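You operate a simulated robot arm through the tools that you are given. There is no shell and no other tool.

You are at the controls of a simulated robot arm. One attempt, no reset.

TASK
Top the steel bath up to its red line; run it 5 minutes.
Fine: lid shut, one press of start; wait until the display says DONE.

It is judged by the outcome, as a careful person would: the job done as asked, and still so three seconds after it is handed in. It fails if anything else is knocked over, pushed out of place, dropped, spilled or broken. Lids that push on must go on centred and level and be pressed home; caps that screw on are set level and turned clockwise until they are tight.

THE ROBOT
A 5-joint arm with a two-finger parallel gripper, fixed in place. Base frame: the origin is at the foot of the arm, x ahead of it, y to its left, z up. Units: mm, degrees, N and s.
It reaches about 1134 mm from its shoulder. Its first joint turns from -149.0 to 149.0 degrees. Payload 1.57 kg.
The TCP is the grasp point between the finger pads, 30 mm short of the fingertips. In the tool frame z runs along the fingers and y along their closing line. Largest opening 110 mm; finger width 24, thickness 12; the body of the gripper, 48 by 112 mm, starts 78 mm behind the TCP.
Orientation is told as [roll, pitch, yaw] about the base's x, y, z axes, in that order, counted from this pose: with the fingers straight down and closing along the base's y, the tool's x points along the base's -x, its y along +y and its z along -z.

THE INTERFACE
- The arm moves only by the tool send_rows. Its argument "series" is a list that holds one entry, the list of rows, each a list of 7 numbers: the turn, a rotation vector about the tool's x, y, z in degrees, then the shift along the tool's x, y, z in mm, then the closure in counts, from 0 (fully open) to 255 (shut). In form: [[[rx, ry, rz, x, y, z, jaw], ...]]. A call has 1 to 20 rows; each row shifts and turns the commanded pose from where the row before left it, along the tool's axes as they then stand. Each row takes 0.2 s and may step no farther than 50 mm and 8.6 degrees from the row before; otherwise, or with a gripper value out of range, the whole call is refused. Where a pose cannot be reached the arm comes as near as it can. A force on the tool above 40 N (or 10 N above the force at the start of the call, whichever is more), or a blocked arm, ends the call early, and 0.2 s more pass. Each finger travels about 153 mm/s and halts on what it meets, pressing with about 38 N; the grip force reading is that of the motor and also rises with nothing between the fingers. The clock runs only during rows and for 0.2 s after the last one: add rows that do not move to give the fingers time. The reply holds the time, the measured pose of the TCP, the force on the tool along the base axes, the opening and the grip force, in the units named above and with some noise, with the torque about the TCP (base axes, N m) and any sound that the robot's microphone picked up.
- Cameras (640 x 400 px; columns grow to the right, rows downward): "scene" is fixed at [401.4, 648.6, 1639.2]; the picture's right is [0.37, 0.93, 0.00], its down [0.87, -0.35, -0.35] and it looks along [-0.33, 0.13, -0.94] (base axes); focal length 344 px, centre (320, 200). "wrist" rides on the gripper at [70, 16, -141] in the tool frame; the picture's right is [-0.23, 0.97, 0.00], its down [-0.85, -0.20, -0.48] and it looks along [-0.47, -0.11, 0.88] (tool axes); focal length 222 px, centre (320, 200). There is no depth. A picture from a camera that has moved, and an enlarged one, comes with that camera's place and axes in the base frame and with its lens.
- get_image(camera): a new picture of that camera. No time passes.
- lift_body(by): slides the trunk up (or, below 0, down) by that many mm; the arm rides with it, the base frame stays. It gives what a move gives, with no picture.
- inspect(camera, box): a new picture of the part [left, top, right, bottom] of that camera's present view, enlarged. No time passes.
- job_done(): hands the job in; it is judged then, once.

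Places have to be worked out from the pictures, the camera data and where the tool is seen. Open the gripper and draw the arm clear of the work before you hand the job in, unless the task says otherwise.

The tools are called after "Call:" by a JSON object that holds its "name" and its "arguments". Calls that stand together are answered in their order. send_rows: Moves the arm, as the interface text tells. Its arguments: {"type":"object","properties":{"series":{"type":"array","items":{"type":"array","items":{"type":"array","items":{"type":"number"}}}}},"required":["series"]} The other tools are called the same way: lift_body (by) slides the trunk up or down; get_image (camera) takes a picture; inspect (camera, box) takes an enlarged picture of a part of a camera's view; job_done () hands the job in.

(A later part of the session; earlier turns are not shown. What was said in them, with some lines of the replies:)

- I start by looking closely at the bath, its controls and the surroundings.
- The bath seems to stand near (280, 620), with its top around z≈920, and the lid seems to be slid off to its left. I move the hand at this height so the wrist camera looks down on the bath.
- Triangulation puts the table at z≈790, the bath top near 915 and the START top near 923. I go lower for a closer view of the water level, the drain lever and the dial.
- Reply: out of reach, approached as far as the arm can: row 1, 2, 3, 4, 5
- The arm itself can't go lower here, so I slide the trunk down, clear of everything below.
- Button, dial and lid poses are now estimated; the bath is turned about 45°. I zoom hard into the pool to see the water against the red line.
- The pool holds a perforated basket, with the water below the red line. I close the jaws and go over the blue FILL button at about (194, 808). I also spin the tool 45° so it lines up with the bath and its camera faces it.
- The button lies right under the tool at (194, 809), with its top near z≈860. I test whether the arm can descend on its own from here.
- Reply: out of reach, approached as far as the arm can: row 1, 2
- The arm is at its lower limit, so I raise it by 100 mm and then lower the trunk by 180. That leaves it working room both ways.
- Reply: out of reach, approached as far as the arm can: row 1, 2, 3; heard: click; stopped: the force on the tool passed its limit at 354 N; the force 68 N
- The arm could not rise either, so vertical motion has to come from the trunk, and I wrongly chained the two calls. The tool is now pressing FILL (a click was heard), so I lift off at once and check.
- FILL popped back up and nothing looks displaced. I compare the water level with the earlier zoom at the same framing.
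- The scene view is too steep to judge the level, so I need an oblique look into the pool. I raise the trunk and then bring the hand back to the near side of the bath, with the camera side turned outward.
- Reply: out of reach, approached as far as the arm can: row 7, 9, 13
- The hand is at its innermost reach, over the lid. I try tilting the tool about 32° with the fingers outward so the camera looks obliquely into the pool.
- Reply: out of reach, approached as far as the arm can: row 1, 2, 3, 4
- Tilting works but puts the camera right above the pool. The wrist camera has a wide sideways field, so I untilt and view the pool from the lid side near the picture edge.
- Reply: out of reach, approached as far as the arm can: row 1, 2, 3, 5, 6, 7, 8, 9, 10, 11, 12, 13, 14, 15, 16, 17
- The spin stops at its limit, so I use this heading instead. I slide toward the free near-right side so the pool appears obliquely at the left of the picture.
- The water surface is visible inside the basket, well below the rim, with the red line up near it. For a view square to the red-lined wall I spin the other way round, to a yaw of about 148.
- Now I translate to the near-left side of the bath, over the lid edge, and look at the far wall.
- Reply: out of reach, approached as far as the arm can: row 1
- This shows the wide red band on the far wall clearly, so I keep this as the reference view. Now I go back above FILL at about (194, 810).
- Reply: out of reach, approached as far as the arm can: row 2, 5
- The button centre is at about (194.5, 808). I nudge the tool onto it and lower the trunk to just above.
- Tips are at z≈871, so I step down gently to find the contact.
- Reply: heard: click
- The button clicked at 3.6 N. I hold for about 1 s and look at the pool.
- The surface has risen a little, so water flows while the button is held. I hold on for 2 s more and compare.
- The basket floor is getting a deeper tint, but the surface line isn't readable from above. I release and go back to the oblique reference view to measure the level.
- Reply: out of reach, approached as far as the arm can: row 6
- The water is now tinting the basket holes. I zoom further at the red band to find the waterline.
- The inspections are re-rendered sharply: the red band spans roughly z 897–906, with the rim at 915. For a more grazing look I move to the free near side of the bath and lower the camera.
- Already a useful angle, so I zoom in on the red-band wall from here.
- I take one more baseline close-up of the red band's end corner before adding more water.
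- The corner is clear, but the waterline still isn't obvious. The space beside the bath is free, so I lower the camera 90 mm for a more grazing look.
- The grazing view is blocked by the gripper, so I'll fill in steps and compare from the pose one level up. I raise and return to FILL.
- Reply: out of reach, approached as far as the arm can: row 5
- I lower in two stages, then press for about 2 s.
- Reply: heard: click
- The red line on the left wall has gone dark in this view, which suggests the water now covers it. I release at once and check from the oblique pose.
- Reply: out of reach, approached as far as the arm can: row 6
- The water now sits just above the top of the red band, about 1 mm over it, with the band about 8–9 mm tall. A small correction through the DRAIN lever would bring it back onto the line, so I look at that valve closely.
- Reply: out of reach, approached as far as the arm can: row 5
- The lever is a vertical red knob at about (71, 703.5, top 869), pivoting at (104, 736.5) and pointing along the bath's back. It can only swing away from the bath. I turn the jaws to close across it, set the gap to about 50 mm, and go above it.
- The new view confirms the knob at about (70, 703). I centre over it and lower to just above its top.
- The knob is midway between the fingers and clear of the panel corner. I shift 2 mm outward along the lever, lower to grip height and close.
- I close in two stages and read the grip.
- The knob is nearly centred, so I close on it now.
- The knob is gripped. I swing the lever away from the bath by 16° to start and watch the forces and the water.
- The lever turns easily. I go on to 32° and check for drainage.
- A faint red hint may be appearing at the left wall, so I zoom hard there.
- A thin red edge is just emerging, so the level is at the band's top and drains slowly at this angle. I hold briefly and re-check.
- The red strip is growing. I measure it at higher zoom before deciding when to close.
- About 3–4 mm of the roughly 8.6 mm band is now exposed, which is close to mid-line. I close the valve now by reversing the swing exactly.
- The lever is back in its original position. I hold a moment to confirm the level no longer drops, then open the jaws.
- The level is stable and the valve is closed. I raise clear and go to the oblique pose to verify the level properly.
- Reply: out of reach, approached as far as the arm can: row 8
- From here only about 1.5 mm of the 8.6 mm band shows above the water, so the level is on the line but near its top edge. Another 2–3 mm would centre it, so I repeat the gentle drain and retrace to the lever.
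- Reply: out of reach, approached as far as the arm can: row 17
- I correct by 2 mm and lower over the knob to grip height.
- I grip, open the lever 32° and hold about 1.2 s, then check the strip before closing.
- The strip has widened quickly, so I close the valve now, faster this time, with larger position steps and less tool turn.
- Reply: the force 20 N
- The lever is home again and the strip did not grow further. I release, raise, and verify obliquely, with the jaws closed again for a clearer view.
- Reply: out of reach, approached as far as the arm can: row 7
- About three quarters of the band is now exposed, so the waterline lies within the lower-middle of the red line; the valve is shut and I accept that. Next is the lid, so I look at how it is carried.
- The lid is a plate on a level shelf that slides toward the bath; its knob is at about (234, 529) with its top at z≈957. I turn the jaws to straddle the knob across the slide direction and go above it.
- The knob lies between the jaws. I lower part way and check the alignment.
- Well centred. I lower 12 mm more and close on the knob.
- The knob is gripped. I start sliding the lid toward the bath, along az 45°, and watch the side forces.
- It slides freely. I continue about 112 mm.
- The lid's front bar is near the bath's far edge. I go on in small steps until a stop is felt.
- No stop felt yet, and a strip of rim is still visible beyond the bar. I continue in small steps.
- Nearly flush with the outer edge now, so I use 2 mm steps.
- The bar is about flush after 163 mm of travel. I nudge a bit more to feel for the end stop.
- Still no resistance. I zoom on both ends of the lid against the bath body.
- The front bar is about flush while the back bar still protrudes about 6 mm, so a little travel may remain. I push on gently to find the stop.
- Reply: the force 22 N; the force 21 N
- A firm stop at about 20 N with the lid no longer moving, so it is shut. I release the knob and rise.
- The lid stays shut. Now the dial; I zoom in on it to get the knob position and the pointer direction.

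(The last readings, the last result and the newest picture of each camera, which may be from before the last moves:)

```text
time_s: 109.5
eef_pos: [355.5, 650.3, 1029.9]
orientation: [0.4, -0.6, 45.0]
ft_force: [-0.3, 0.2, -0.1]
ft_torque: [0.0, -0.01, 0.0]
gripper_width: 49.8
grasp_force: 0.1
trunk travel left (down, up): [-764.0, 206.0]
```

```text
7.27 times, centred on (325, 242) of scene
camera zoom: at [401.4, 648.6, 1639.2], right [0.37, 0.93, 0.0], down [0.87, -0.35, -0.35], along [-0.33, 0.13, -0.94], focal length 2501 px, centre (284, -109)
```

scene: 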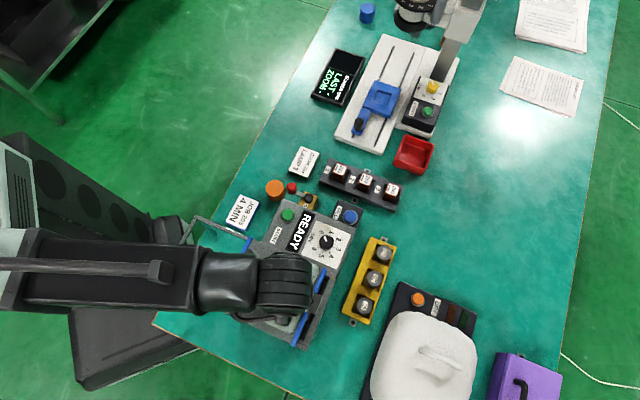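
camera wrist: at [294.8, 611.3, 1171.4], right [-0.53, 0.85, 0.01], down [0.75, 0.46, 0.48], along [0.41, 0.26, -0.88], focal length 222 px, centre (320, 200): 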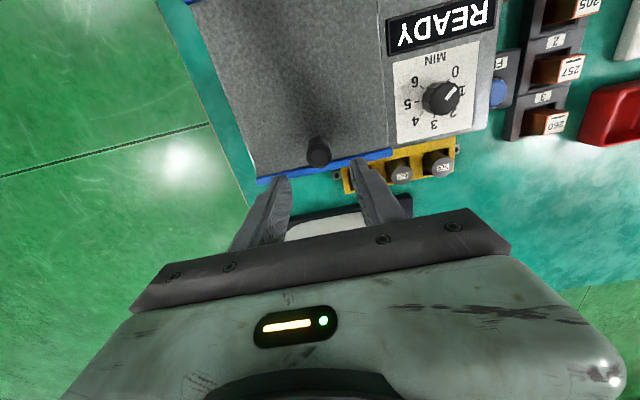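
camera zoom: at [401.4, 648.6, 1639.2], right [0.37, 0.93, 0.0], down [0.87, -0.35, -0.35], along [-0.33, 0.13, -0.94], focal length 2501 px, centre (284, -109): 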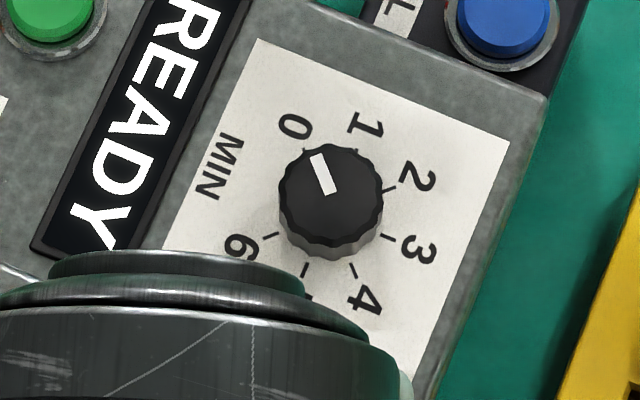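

The dial knob's top is at about (245.5, 723.6, 941) on a panel at z≈919. The labels are 45° apart clockwise, so going from 0 to 5 is 225° clockwise. I go above it with yaw 180, which allows the whole turn in one grip.

Call:
{"name": "send_rows", "arguments": {"series": [[[0, 0, 0, 6.5, 32.4, 0, 139], [0, 0, 0, 6.5, 32.4, 0, 139], [0, 0, 0, 6.5, 32.4, 0, 139], [0, 0, 0, 6.5, 32.4, 0, 139], [0, 0, -8.44, 0, 0, 0, 139], [0, 0, -8.44, 0, 0, 0, 139], [0, 0, -8.44, 0, 0, 0, 139], [0, 0, -8.44, 0, 0, 0, 139], [0, 0, -8.44, 0, 0, 0, 139], [0, 0, -8.44, 0, 0, 0, 139], [0, 0, -8.44, 0, 0, 0, 139], [0, 0, -8.44, 0, 0, 0, 139], [0, 0, -8.44, 0, 0, 0, 139], [0, 0, -8.44, 0, 0, 0, 139], [0, 0, -8.44, 0, 0, 0, 139], [0, 0, -8.44, 0, 0, 0, 139], [0, 0, -8.44, 0, 0, 0, 139], [0, 0, -8.44, 0, 0, 0, 139], [0, 0, -8.44, 0, 0, 0, 139], [0, 0, -8.44, 0, 0, 0, 139]]]}}

Call:
{"name": "get_image", "arguments": {"camera": "wrist"}}

Call:
{"name": "inspect", "arguments": {"camera": "wrist", "box": [240, 80, 400, 200]}}

```text
time_s: 113.7
eef_pos: [245.7, 724.7, 1030.4]
orientation: [-0.7, 0.0, -179.8]
ft_force: [2.0, -0.5, 0.8]
ft_torque: [-0.01, 0.03, -0.02]
gripper_width: 50.1
grasp_force: 0.0
trunk travel left (down, up): [-764.0, 206.0]
```

```text
taken
camera wrist: at [315.0, 706.4, 1171.7], right [-0.22, -0.97, -0.01], down [-0.86, 0.19, 0.48], along [-0.47, 0.12, -0.88], focal length 222 px, centre (320, 200)
```

wrist: 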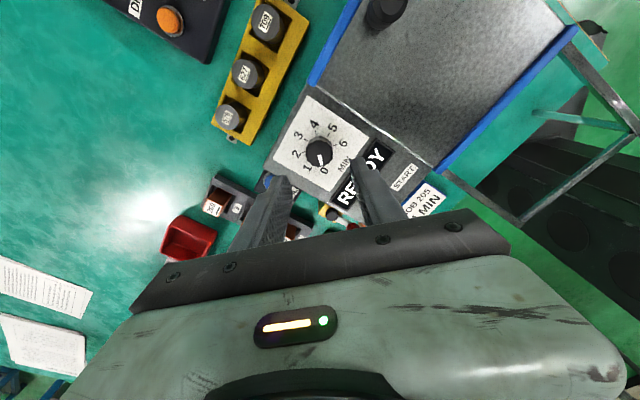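

```text
3.33 times, centred on (320, 140) of wrist
camera zoom: at [315.0, 706.4, 1171.7], right [-0.22, -0.97, -0.01], down [-0.86, 0.19, 0.48], along [-0.47, 0.12, -0.88], focal length 740 px, centre (320, 400)
```

zoom: 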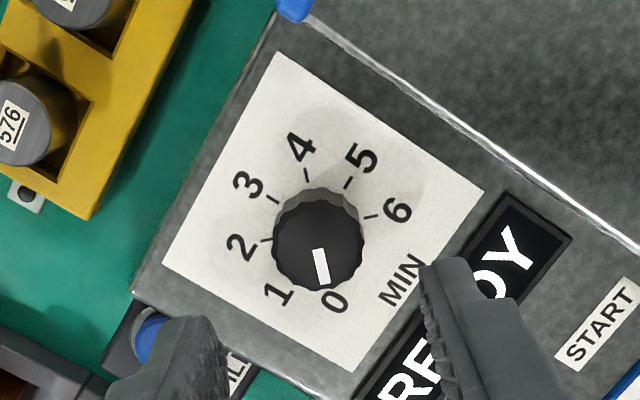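

The knob is centred within 2 mm. I lower to grip height in two steps.

Call:
{"name": "lift_body", "arguments": {"by": -66}}

Call:
{"name": "inspect", "arguments": {"camera": "wrist", "box": [230, 100, 410, 235]}}

```text
time_s: 114.8
eef_pos: [244.3, 723.8, 964.5]
orientation: [-0.7, 0.1, -180.0]
ft_force: [0.1, -0.4, -0.6]
ft_torque: [-0.01, 0.02, -0.04]
gripper_width: 50.1
grasp_force: 0.0
trunk travel left (down, up): [-698.0, 272.0]
```

```text
2.96 times, centred on (320, 168) of wrist
camera zoom: at [315.0, 706.1, 1105.8], right [-0.23, -0.97, -0.01], down [-0.86, 0.19, 0.48], along [-0.47, 0.12, -0.88], focal length 658 px, centre (320, 296)
```

zoom: 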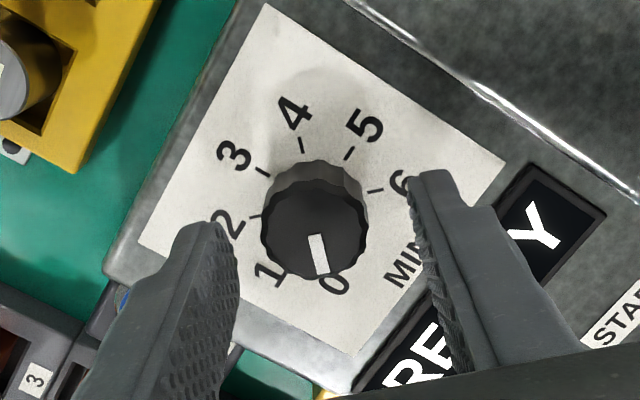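

The knob sits about 2 mm toward the left finger. I correct this and lower to z≈953.

Call:
{"name": "send_rows", "arguments": {"series": [[[0, 0, 0, 0, -2, 0, 139], [0, 0, 0, 0, 0, 0, 139]]]}}

Call:
{"name": "lift_body", "arguments": {"by": -11}}

Call:
{"name": "send_rows", "arguments": {"series": [[[0, 0, 0, 0, 0, 0, 170], [0, 0, 0, 0, 0, 0, 200], [0, 0, 0, 0, 0, 0, 225], [0, 0, 0, 0, 0, 0, 225]]]}}

Call:
{"name": "inspect", "arguments": {"camera": "wrist", "box": [230, 100, 410, 235]}}

```text
time_s: 115.4
eef_pos: [245.8, 726.7, 964.3]
orientation: [-0.7, 0.0, -179.9]
ft_force: [0.6, -0.3, 0.3]
ft_torque: [-0.03, 0.02, -0.01]
gripper_width: 50.0
grasp_force: 0.0
trunk travel left (down, up): [-698.0, 272.0]
```

```text
time_s: 116.0
eef_pos: [244.6, 726.1, 953.8]
orientation: [-0.7, -0.1, -180.0]
ft_force: [-0.2, -0.4, 0.0]
ft_torque: [0.0, 0.03, 0.0]
gripper_width: 50.1
grasp_force: 0.0
trunk travel left (down, up): [-687.0, 283.0]
```

```text
time_s: 117.0
eef_pos: [244.9, 725.5, 954.3]
orientation: [-0.7, 0.1, -179.9]
ft_force: [-1.1, -4.0, -2.5]
ft_torque: [-0.55, -0.08, 0.02]
gripper_width: 29.6
grasp_force: 39.2
trunk travel left (down, up): [-687.0, 283.0]
```

```text
2.96 times, centred on (320, 168) of wrist
camera zoom: at [314.8, 707.9, 1094.7], right [-0.23, -0.97, -0.01], down [-0.86, 0.19, 0.48], along [-0.47, 0.12, -0.88], focal length 658 px, centre (320, 296)
```

zoom: 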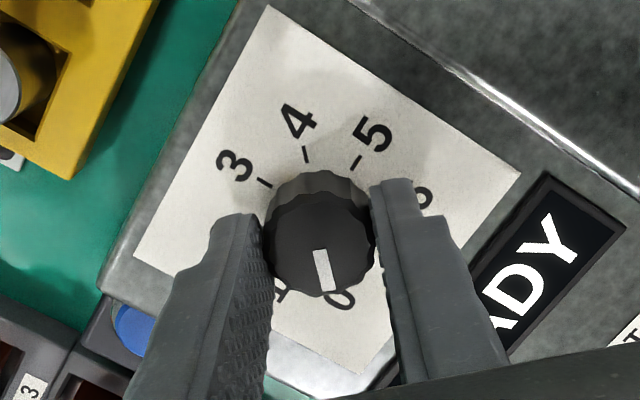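

Gripped at 29.6 mm. I turn clockwise 24° first, to check that the knob follows.

Call:
{"name": "send_rows", "arguments": {"series": [[[0, 0, 8, 0, 0, 0, 225], [0, 0, 8, 0, 0, 0, 225], [0, 0, 8, 0, 0, 0, 225]]]}}

Call:
{"name": "inspect", "arguments": {"camera": "wrist", "box": [230, 100, 410, 235]}}

```text
time_s: 117.8
eef_pos: [244.8, 725.4, 953.9]
orientation: [-0.5, -0.3, 156.0]
ft_force: [-2.1, -7.1, -4.6]
ft_torque: [-0.91, -0.74, -0.01]
gripper_width: 29.7
grasp_force: 39.3
trunk travel left (down, up): [-687.0, 283.0]
```

```text
2.96 times, centred on (320, 168) of wrist
camera zoom: at [302.2, 681.0, 1094.5], right [-0.6, -0.8, -0.01], down [-0.7, 0.53, 0.48], along [-0.38, 0.3, -0.87], focal length 658 px, centre (320, 296)
```

zoom: 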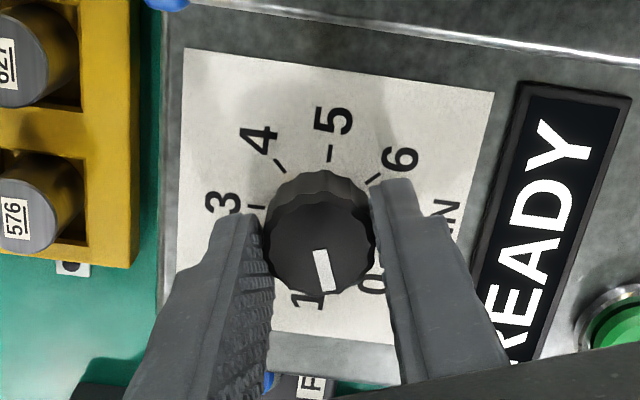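

The knob follows the tool, so I continue the clockwise turn.

Call:
{"name": "send_rows", "arguments": {"series": [[[0, 0, 8.5, 0, 0, 0, 225], [0, 0, 8.5, 0, 0, 0, 225], [0, 0, 8.5, 0, 0, 0, 225], [0, 0, 8.5, 0, 0, 0, 225], [0, 0, 8.5, 0, 0, 0, 225], [0, 0, 8.5, 0, 0, 0, 225], [0, 0, 8.5, 0, 0, 0, 225], [0, 0, 8.5, 0, 0, 0, 225], [0, 0, 8.5, 0, 0, 0, 225], [0, 0, 8.5, 0, 0, 0, 225], [0, 0, 8.5, 0, 0, 0, 225], [0, 0, 8.5, 0, 0, 0, 225], [0, 0, 8.5, 0, 0, 0, 225], [0, 0, 8.5, 0, 0, 0, 225], [0, 0, 8.5, 0, 0, 0, 225], [0, 0, 8.5, 0, 0, 0, 225], [0, 0, 8.5, 0, 0, 0, 225], [0, 0, 8.5, 0, 0, 0, 225], [0, 0, 8.5, 0, 0, 0, 225]]]}}

Call:
{"name": "inspect", "arguments": {"camera": "wrist", "box": [230, 100, 410, 235]}}

Call:
{"name": "inspect", "arguments": {"camera": "scene", "box": [295, 205, 355, 270]}}

```text
time_s: 121.8
eef_pos: [246.2, 726.1, 953.6]
orientation: [0.7, 0.1, -5.6]
ft_force: [7.8, 8.3, 6.1]
ft_torque: [-0.37, -1.2, -0.02]
gripper_width: 29.8
grasp_force: 39.2
trunk travel left (down, up): [-687.0, 283.0]
```

```text
2.96 times, centred on (320, 168) of wrist
camera zoom: at [178.0, 746.9, 1095.0], right [0.32, 0.95, 0.01], down [0.83, -0.29, 0.47], along [0.45, -0.14, -0.88], focal length 658 px, centre (320, 296)
```

zoom: 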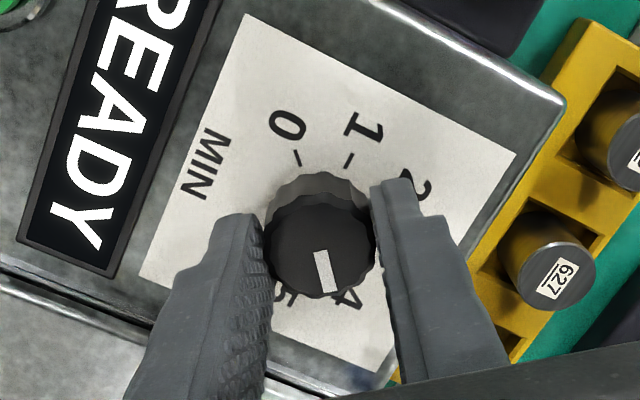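

```text
6.15 times, centred on (325, 238) of scene
camera zoom: at [401.4, 648.6, 1639.2], right [0.37, 0.93, 0.0], down [0.87, -0.35, -0.35], along [-0.33, 0.13, -0.94], focal length 2116 px, centre (289, -31)
```

zoom: 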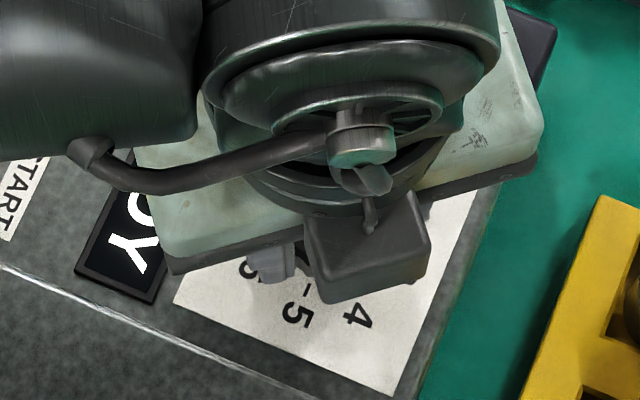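

Turned about 186° so far, just past 4. I turn the remaining 39°.

Call:
{"name": "send_rows", "arguments": {"series": [[[0, 0, 7.9, 0, 0, 0, 225], [0, 0, 7.9, 0, 0, 0, 225], [0, 0, 7.9, 0, 0, 0, 225], [0, 0, 7.9, 0, 0, 0, 225], [0, 0, 7.8, 0, 0, 0, 225], [0, 0, 0, 0, 0, 0, 225]]]}}

Call:
{"name": "inspect", "arguments": {"camera": "wrist", "box": [230, 100, 410, 235]}}

```text
time_s: 123.2
eef_pos: [245.0, 726.4, 953.9]
orientation: [0.3, 0.5, -44.8]
ft_force: [8.4, 2.0, 2.4]
ft_torque: [-0.71, -0.46, 0.03]
gripper_width: 29.8
grasp_force: 39.2
trunk travel left (down, up): [-687.0, 283.0]
```

```text
2.96 times, centred on (320, 168) of wrist
camera zoom: at [208.0, 784.8, 1095.4], right [0.85, 0.53, 0.0], down [0.47, -0.75, 0.47], along [0.25, -0.4, -0.88], focal length 658 px, centre (320, 296)
```

zoom: 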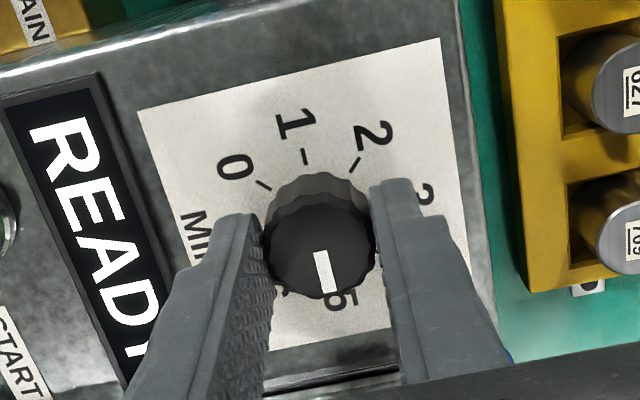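

The pointer now relates to "5" exactly as it did to "0" at the start. I release and rise to check.

Call:
{"name": "send_rows", "arguments": {"series": [[[0, 0, 0, 0, 0, 0, 200], [0, 0, 0, 0, 0, 0, 170], [0, 0, 0, 0, 0, 0, 145], [0, 0, 0, 0, 0, 0, 145]]]}}

Call:
{"name": "lift_body", "arguments": {"by": 76}}

Call:
{"name": "inspect", "arguments": {"camera": "wrist", "box": [240, 80, 400, 200]}}

Call:
{"name": "get_image", "arguments": {"camera": "wrist"}}

```text
time_s: 124.2
eef_pos: [243.7, 727.6, 953.6]
orientation: [0.5, 0.5, -44.8]
ft_force: [0.1, 0.2, 0.3]
ft_torque: [-0.01, 0.01, 0.0]
gripper_width: 47.4
grasp_force: 0.1
trunk travel left (down, up): [-687.0, 283.0]
```

```text
time_s: 125.3
eef_pos: [245.5, 726.1, 1029.2]
orientation: [0.5, 0.4, -44.8]
ft_force: [0.1, -0.9, 0.5]
ft_torque: [-0.02, 0.01, -0.01]
gripper_width: 47.1
grasp_force: 0.1
trunk travel left (down, up): [-763.0, 207.0]
```

```text
3.33 times, centred on (320, 140) of wrist
camera zoom: at [207.2, 784.9, 1171.6], right [0.85, 0.53, 0.01], down [0.47, -0.75, 0.47], along [0.25, -0.39, -0.88], focal length 740 px, centre (320, 400)
```

zoom: 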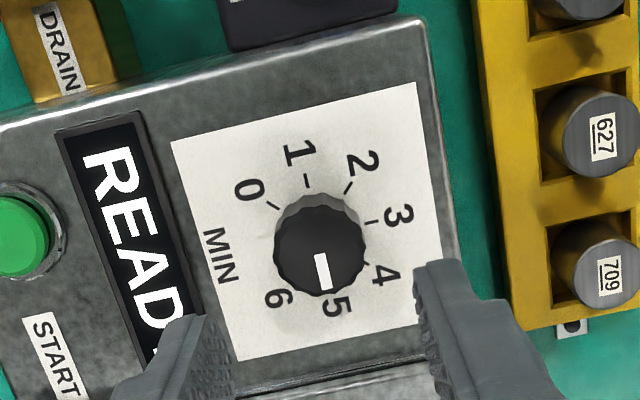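

```text
taken
camera wrist: at [207.2, 784.9, 1171.6], right [0.85, 0.53, 0.01], down [0.47, -0.75, 0.47], along [0.25, -0.39, -0.88], focal length 222 px, centre (320, 200)
```

wrist: 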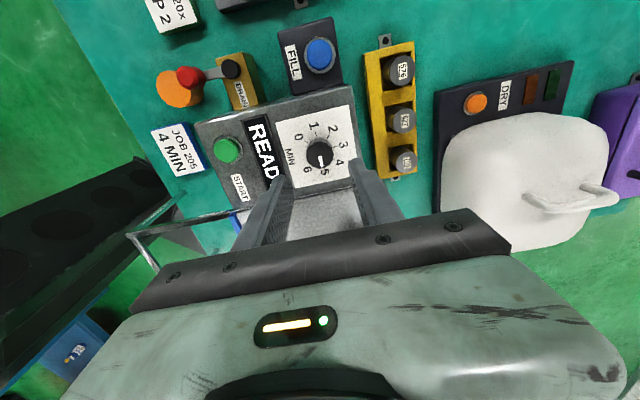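

The dial reads 5. Next is START, at about (156, 672) with its top at z≈923; I close the jaws and go above it.

Call:
{"name": "send_rows", "arguments": {"series": [[[0, 0, 0, 8.5, -33.7, 0, 255], [0, 0, 0, 8.5, -33.7, 0, 255], [0, 0, 0, 8.5, -33.7, 0, 255], [0, 0, 0, 0, 0, 0, 255]]]}}

Call:
{"name": "inspect", "arguments": {"camera": "wrist", "box": [240, 80, 400, 200]}}

Call:
{"name": "inspect", "arguments": {"camera": "scene", "box": [220, 170, 360, 350]}}

Call:
{"name": "inspect", "arguments": {"camera": "scene", "box": [295, 215, 355, 270]}}

```text
time_s: 126.3
eef_pos: [156.9, 671.5, 1030.4]
orientation: [0.5, 0.5, -44.8]
ft_force: [0.5, 0.2, 0.1]
ft_torque: [-0.01, 0.01, -0.01]
gripper_width: 0.1
grasp_force: 21.1
trunk travel left (down, up): [-763.0, 207.0]
```

```text
3.33 times, centred on (320, 140) of wrist
camera zoom: at [118.3, 730.4, 1171.8], right [0.85, 0.53, 0.01], down [0.47, -0.75, 0.47], along [0.25, -0.39, -0.88], focal length 740 px, centre (320, 400)
```

zoom: 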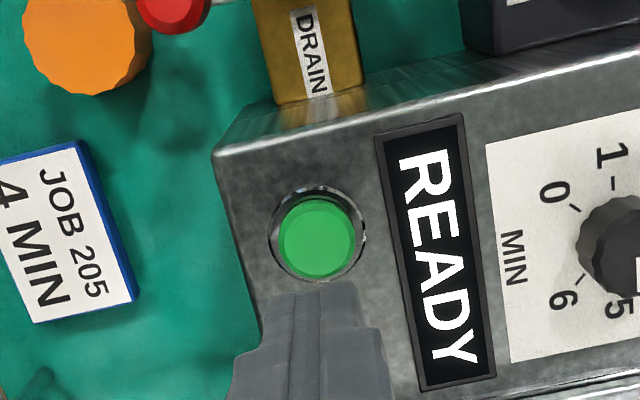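

```text
2.22 times, centred on (290, 260) of scene
camera zoom: at [401.4, 648.6, 1639.2], right [0.37, 0.93, 0.0], down [0.87, -0.35, -0.35], along [-0.33, 0.13, -0.94], focal length 764 px, centre (387, 67)
```

zoom: 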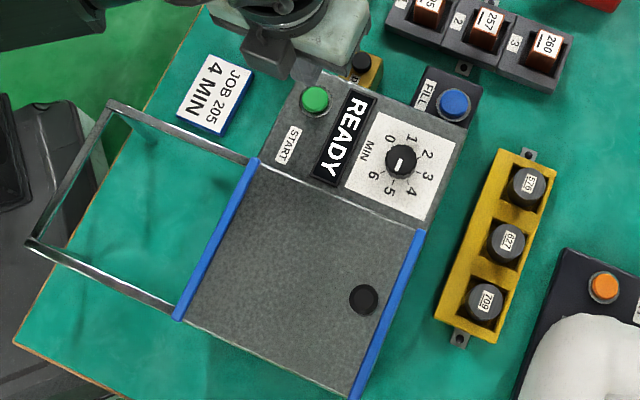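

```text
7.27 times, centred on (325, 242) of scene
camera zoom: at [401.4, 648.6, 1639.2], right [0.37, 0.93, 0.0], down [0.87, -0.35, -0.35], along [-0.33, 0.13, -0.94], focal length 2501 px, centre (284, -109)
```

zoom: 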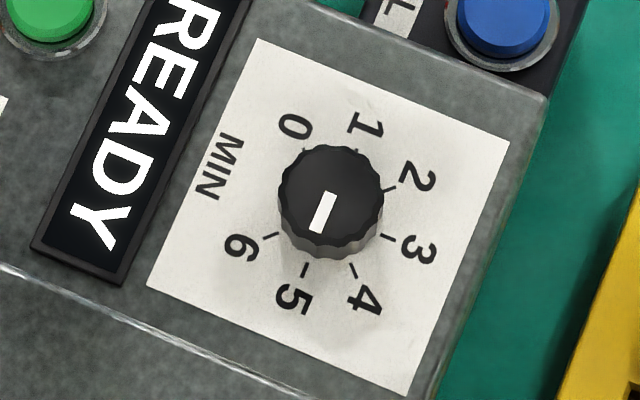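

The lid is shut, the pointer is on 5, and the tool is within 2 mm of the START centre. I lower to just above the button, then step down gently for one single press.

Call:
{"name": "lift_body", "arguments": {"by": -62}}

Call:
{"name": "inspect", "arguments": {"camera": "wrist", "box": [250, 100, 400, 220]}}

```text
time_s: 127.3
eef_pos: [156.8, 671.7, 967.9]
orientation: [0.5, 0.6, -44.9]
ft_force: [0.2, 0.5, 0.4]
ft_torque: [0.03, 0.0, 0.02]
gripper_width: 0.0
grasp_force: 21.2
trunk travel left (down, up): [-701.0, 269.0]
```

```text
3.33 times, centred on (325, 160) of wrist
camera zoom: at [118.6, 730.4, 1109.7], right [0.85, 0.53, 0.01], down [0.47, -0.75, 0.47], along [0.25, -0.39, -0.88], focal length 740 px, centre (303, 333)
```

zoom: 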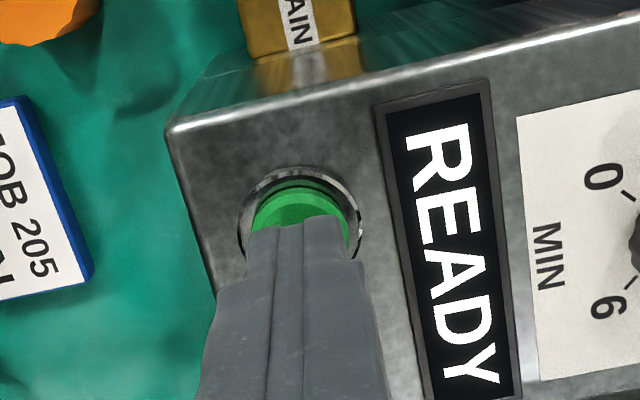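

The tip is over the button. I step down 4 mm at a time.

Call:
{"name": "lift_body", "arguments": {"by": -4}}

```text
time_s: 127.8
eef_pos: [157.6, 671.5, 963.1]
orientation: [0.5, 0.5, -44.7]
ft_force: [0.8, -0.4, 0.6]
ft_torque: [-0.01, 0.03, 0.03]
gripper_width: 0.0
grasp_force: 21.8
trunk travel left (down, up): [-697.0, 273.0]
```

No contact yet, so I go another 4 mm.

Call:
{"name": "lift_body", "arguments": {"by": -4}}

```text
time_s: 128.4
eef_pos: [158.1, 671.7, 959.3]
orientation: [0.5, 0.6, -44.8]
ft_force: [-0.5, 0.1, -0.4]
ft_torque: [0.01, -0.01, -0.02]
gripper_width: 0.3
grasp_force: 21.4
trunk travel left (down, up): [-693.0, 277.0]
```

Still no contact, so I continue.

Call:
{"name": "lift_body", "arguments": {"by": -4}}

```text
time_s: 128.9
eef_pos: [157.2, 671.3, 955.5]
orientation: [0.6, 0.5, -44.8]
ft_force: [0.1, 0.5, 1.5]
ft_torque: [0.0, -0.03, 0.01]
gripper_width: 0.0
grasp_force: 21.5
trunk travel left (down, up): [-689.0, 281.0]
heard: click
```

A click at light force: START has been pressed once. I lift straight off and read the display.

Call:
{"name": "lift_body", "arguments": {"by": 74}}

Call:
{"name": "inspect", "arguments": {"camera": "scene", "box": [220, 170, 360, 350]}}

Call:
{"name": "inspect", "arguments": {"camera": "wrist", "box": [240, 80, 400, 200]}}

```text
time_s: 130.0
eef_pos: [155.8, 672.9, 1030.4]
orientation: [0.5, 0.5, -44.8]
ft_force: [-0.7, 0.4, 0.5]
ft_torque: [0.02, 0.03, 0.0]
gripper_width: 0.0
grasp_force: 22.2
trunk travel left (down, up): [-763.0, 207.0]
```

```text
2.22 times, centred on (290, 260) of scene
camera zoom: at [401.4, 648.6, 1639.2], right [0.37, 0.93, 0.0], down [0.87, -0.35, -0.35], along [-0.33, 0.13, -0.94], focal length 764 px, centre (387, 67)
```

zoom: 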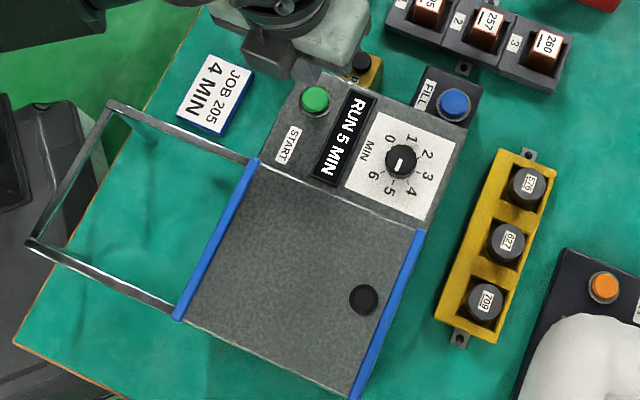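

```text
3.33 times, centred on (320, 140) of wrist
camera zoom: at [118.7, 730.6, 1171.6], right [0.85, 0.53, 0.01], down [0.47, -0.75, 0.47], along [0.25, -0.39, -0.88], focal length 740 px, centre (320, 400)
```

zoom: 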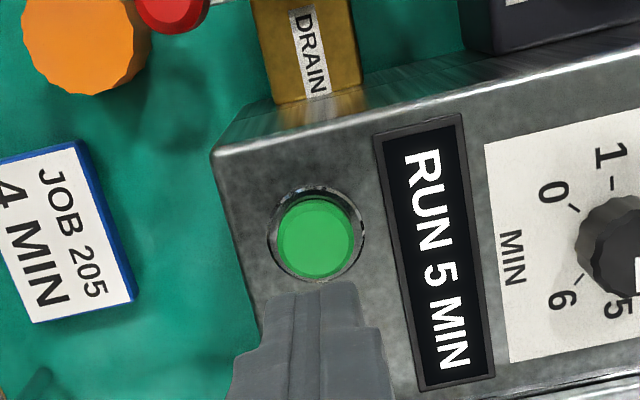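

The display says "RUN 5 MIN". I draw the arm up and back, open the gripper, and wait for DONE.

Call:
{"name": "lift_body", "arguments": {"by": 170}}

Call:
{"name": "send_rows", "arguments": {"series": [[[0, 0, 0, 10, -30, 0, 0], [0, 0, 0, 10, -30, 0, 0], [0, 0, 0, 0, 0, 0, 0], [0, 0, 0, 0, 0, 0, 0], [0, 0, 0, 0, 0, 0, 0], [0, 0, 0, 0, 0, 0, 0], [0, 0, 0, 0, 0, 0, 0], [0, 0, 0, 0, 0, 0, 0], [0, 0, 0, 0, 0, 0, 0], [0, 0, 0, 0, 0, 0, 0], [0, 0, 0, 0, 0, 0, 0], [0, 0, 0, 0, 0, 0, 0], [0, 0, 0, 0, 0, 0, 0], [0, 0, 0, 0, 0, 0, 0], [0, 0, 0, 0, 0, 0, 0], [0, 0, 0, 0, 0, 0, 0], [0, 0, 0, 0, 0, 0, 0], [0, 0, 0, 0, 0, 0, 0], [0, 0, 0, 0, 0, 0, 0], [0, 0, 0, 0, 0, 0, 0]]]}}

Call:
{"name": "get_image", "arguments": {"camera": "scene"}}

Call:
{"name": "inspect", "arguments": {"camera": "scene", "box": [220, 170, 360, 350]}}

```text
time_s: 131.9
eef_pos: [157.0, 672.0, 1199.0]
orientation: [0.4, 0.5, -44.8]
ft_force: [-0.8, -0.3, 1.0]
ft_torque: [-0.02, -0.03, -0.01]
gripper_width: 0.2
grasp_force: 21.2
trunk travel left (down, up): [-933.0, 37.0]
```

```text
time_s: 136.2
eef_pos: [100.2, 643.1, 1199.5]
orientation: [0.5, 0.5, -44.8]
ft_force: [-0.4, 0.2, -0.7]
ft_torque: [-0.01, 0.02, 0.01]
gripper_width: 110.1
grasp_force: 0.2
trunk travel left (down, up): [-933.0, 37.0]
```

```text
taken
```

scene: 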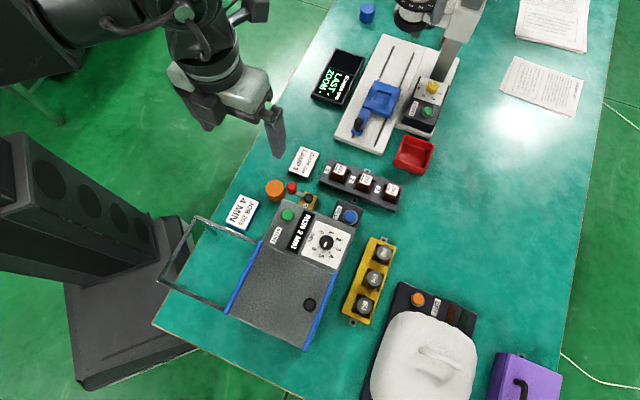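

```text
2.22 times, centred on (290, 260) of scene
camera zoom: at [401.4, 648.6, 1639.2], right [0.37, 0.93, 0.0], down [0.87, -0.35, -0.35], along [-0.33, 0.13, -0.94], focal length 764 px, centre (387, 67)
```

zoom: 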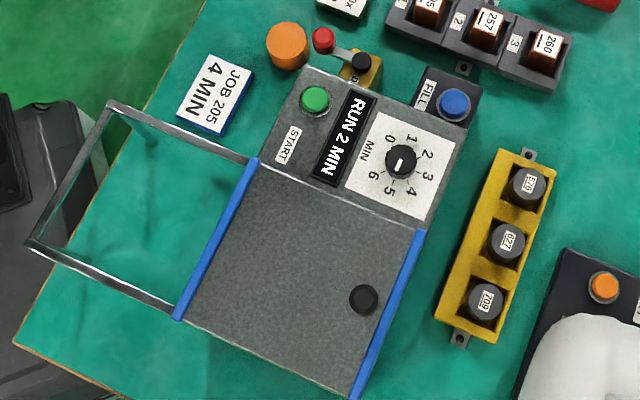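

It counts down quickly and now says RUN 2 MIN. I keep still and wait.

Call:
{"name": "send_rows", "arguments": {"series": [[[0, 0, 0, 0, 0, 0, 0], [0, 0, 0, 0, 0, 0, 0], [0, 0, 0, 0, 0, 0, 0], [0, 0, 0, 0, 0, 0, 0], [0, 0, 0, 0, 0, 0, 0], [0, 0, 0, 0, 0, 0, 0], [0, 0, 0, 0, 0, 0, 0], [0, 0, 0, 0, 0, 0, 0], [0, 0, 0, 0, 0, 0, 0], [0, 0, 0, 0, 0, 0, 0], [0, 0, 0, 0, 0, 0, 0], [0, 0, 0, 0, 0, 0, 0], [0, 0, 0, 0, 0, 0, 0], [0, 0, 0, 0, 0, 0, 0], [0, 0, 0, 0, 0, 0, 0], [0, 0, 0, 0, 0, 0, 0], [0, 0, 0, 0, 0, 0, 0], [0, 0, 0, 0, 0, 0, 0], [0, 0, 0, 0, 0, 0, 0], [0, 0, 0, 0, 0, 0, 0]]]}}

Call:
{"name": "inspect", "arguments": {"camera": "scene", "box": [220, 170, 360, 350]}}

```text
time_s: 140.3
eef_pos: [99.1, 642.3, 1200.7]
orientation: [0.5, 0.6, -44.7]
ft_force: [0.5, 0.0, 0.0]
ft_torque: [-0.01, -0.02, -0.01]
gripper_width: 110.0
grasp_force: 0.1
trunk travel left (down, up): [-933.0, 37.0]
```

```text
2.22 times, centred on (290, 260) of scene
camera zoom: at [401.4, 648.6, 1639.2], right [0.37, 0.93, 0.0], down [0.87, -0.35, -0.35], along [-0.33, 0.13, -0.94], focal length 764 px, centre (387, 67)
```

zoom: 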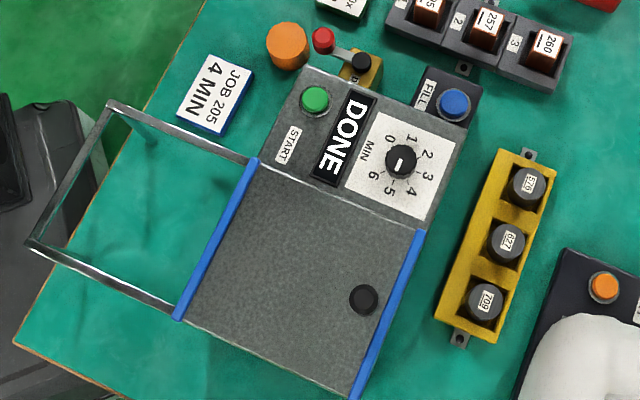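

The display says DONE. The lid is shut, the drain lever is closed, nothing else has moved, and the arm is clear with the gripper open, so I hand the job in.

Call:
{"name": "job_done", "arguments": {}}

```text
The job is handed in.
```

The bath is topped up to its red line and has run its 5 minutes. The display reads DONE, and the job is handed in.

- **Water level:** I overfilled slightly, about 1 mm over the top of the red band. I used the drain lever twice to bring it back, and by my estimate the water now sits in the lower half of the band. The drain lever is closed again.
- **Run:** I slid the lid shut until it hit its stop and turned the dial from 0 to 5. I pressed START once, and the display went from RUN 5 MIN to DONE.
- **One hard contact:** my first press of FILL was a mistake. I lowered the trunk without first checking that the arm had risen clear, and the force peaked at 354 N. The button sprang back and worked normally afterwards.

Nothing else looks out of place in the final picture. The arm is drawn clear with the gripper open.
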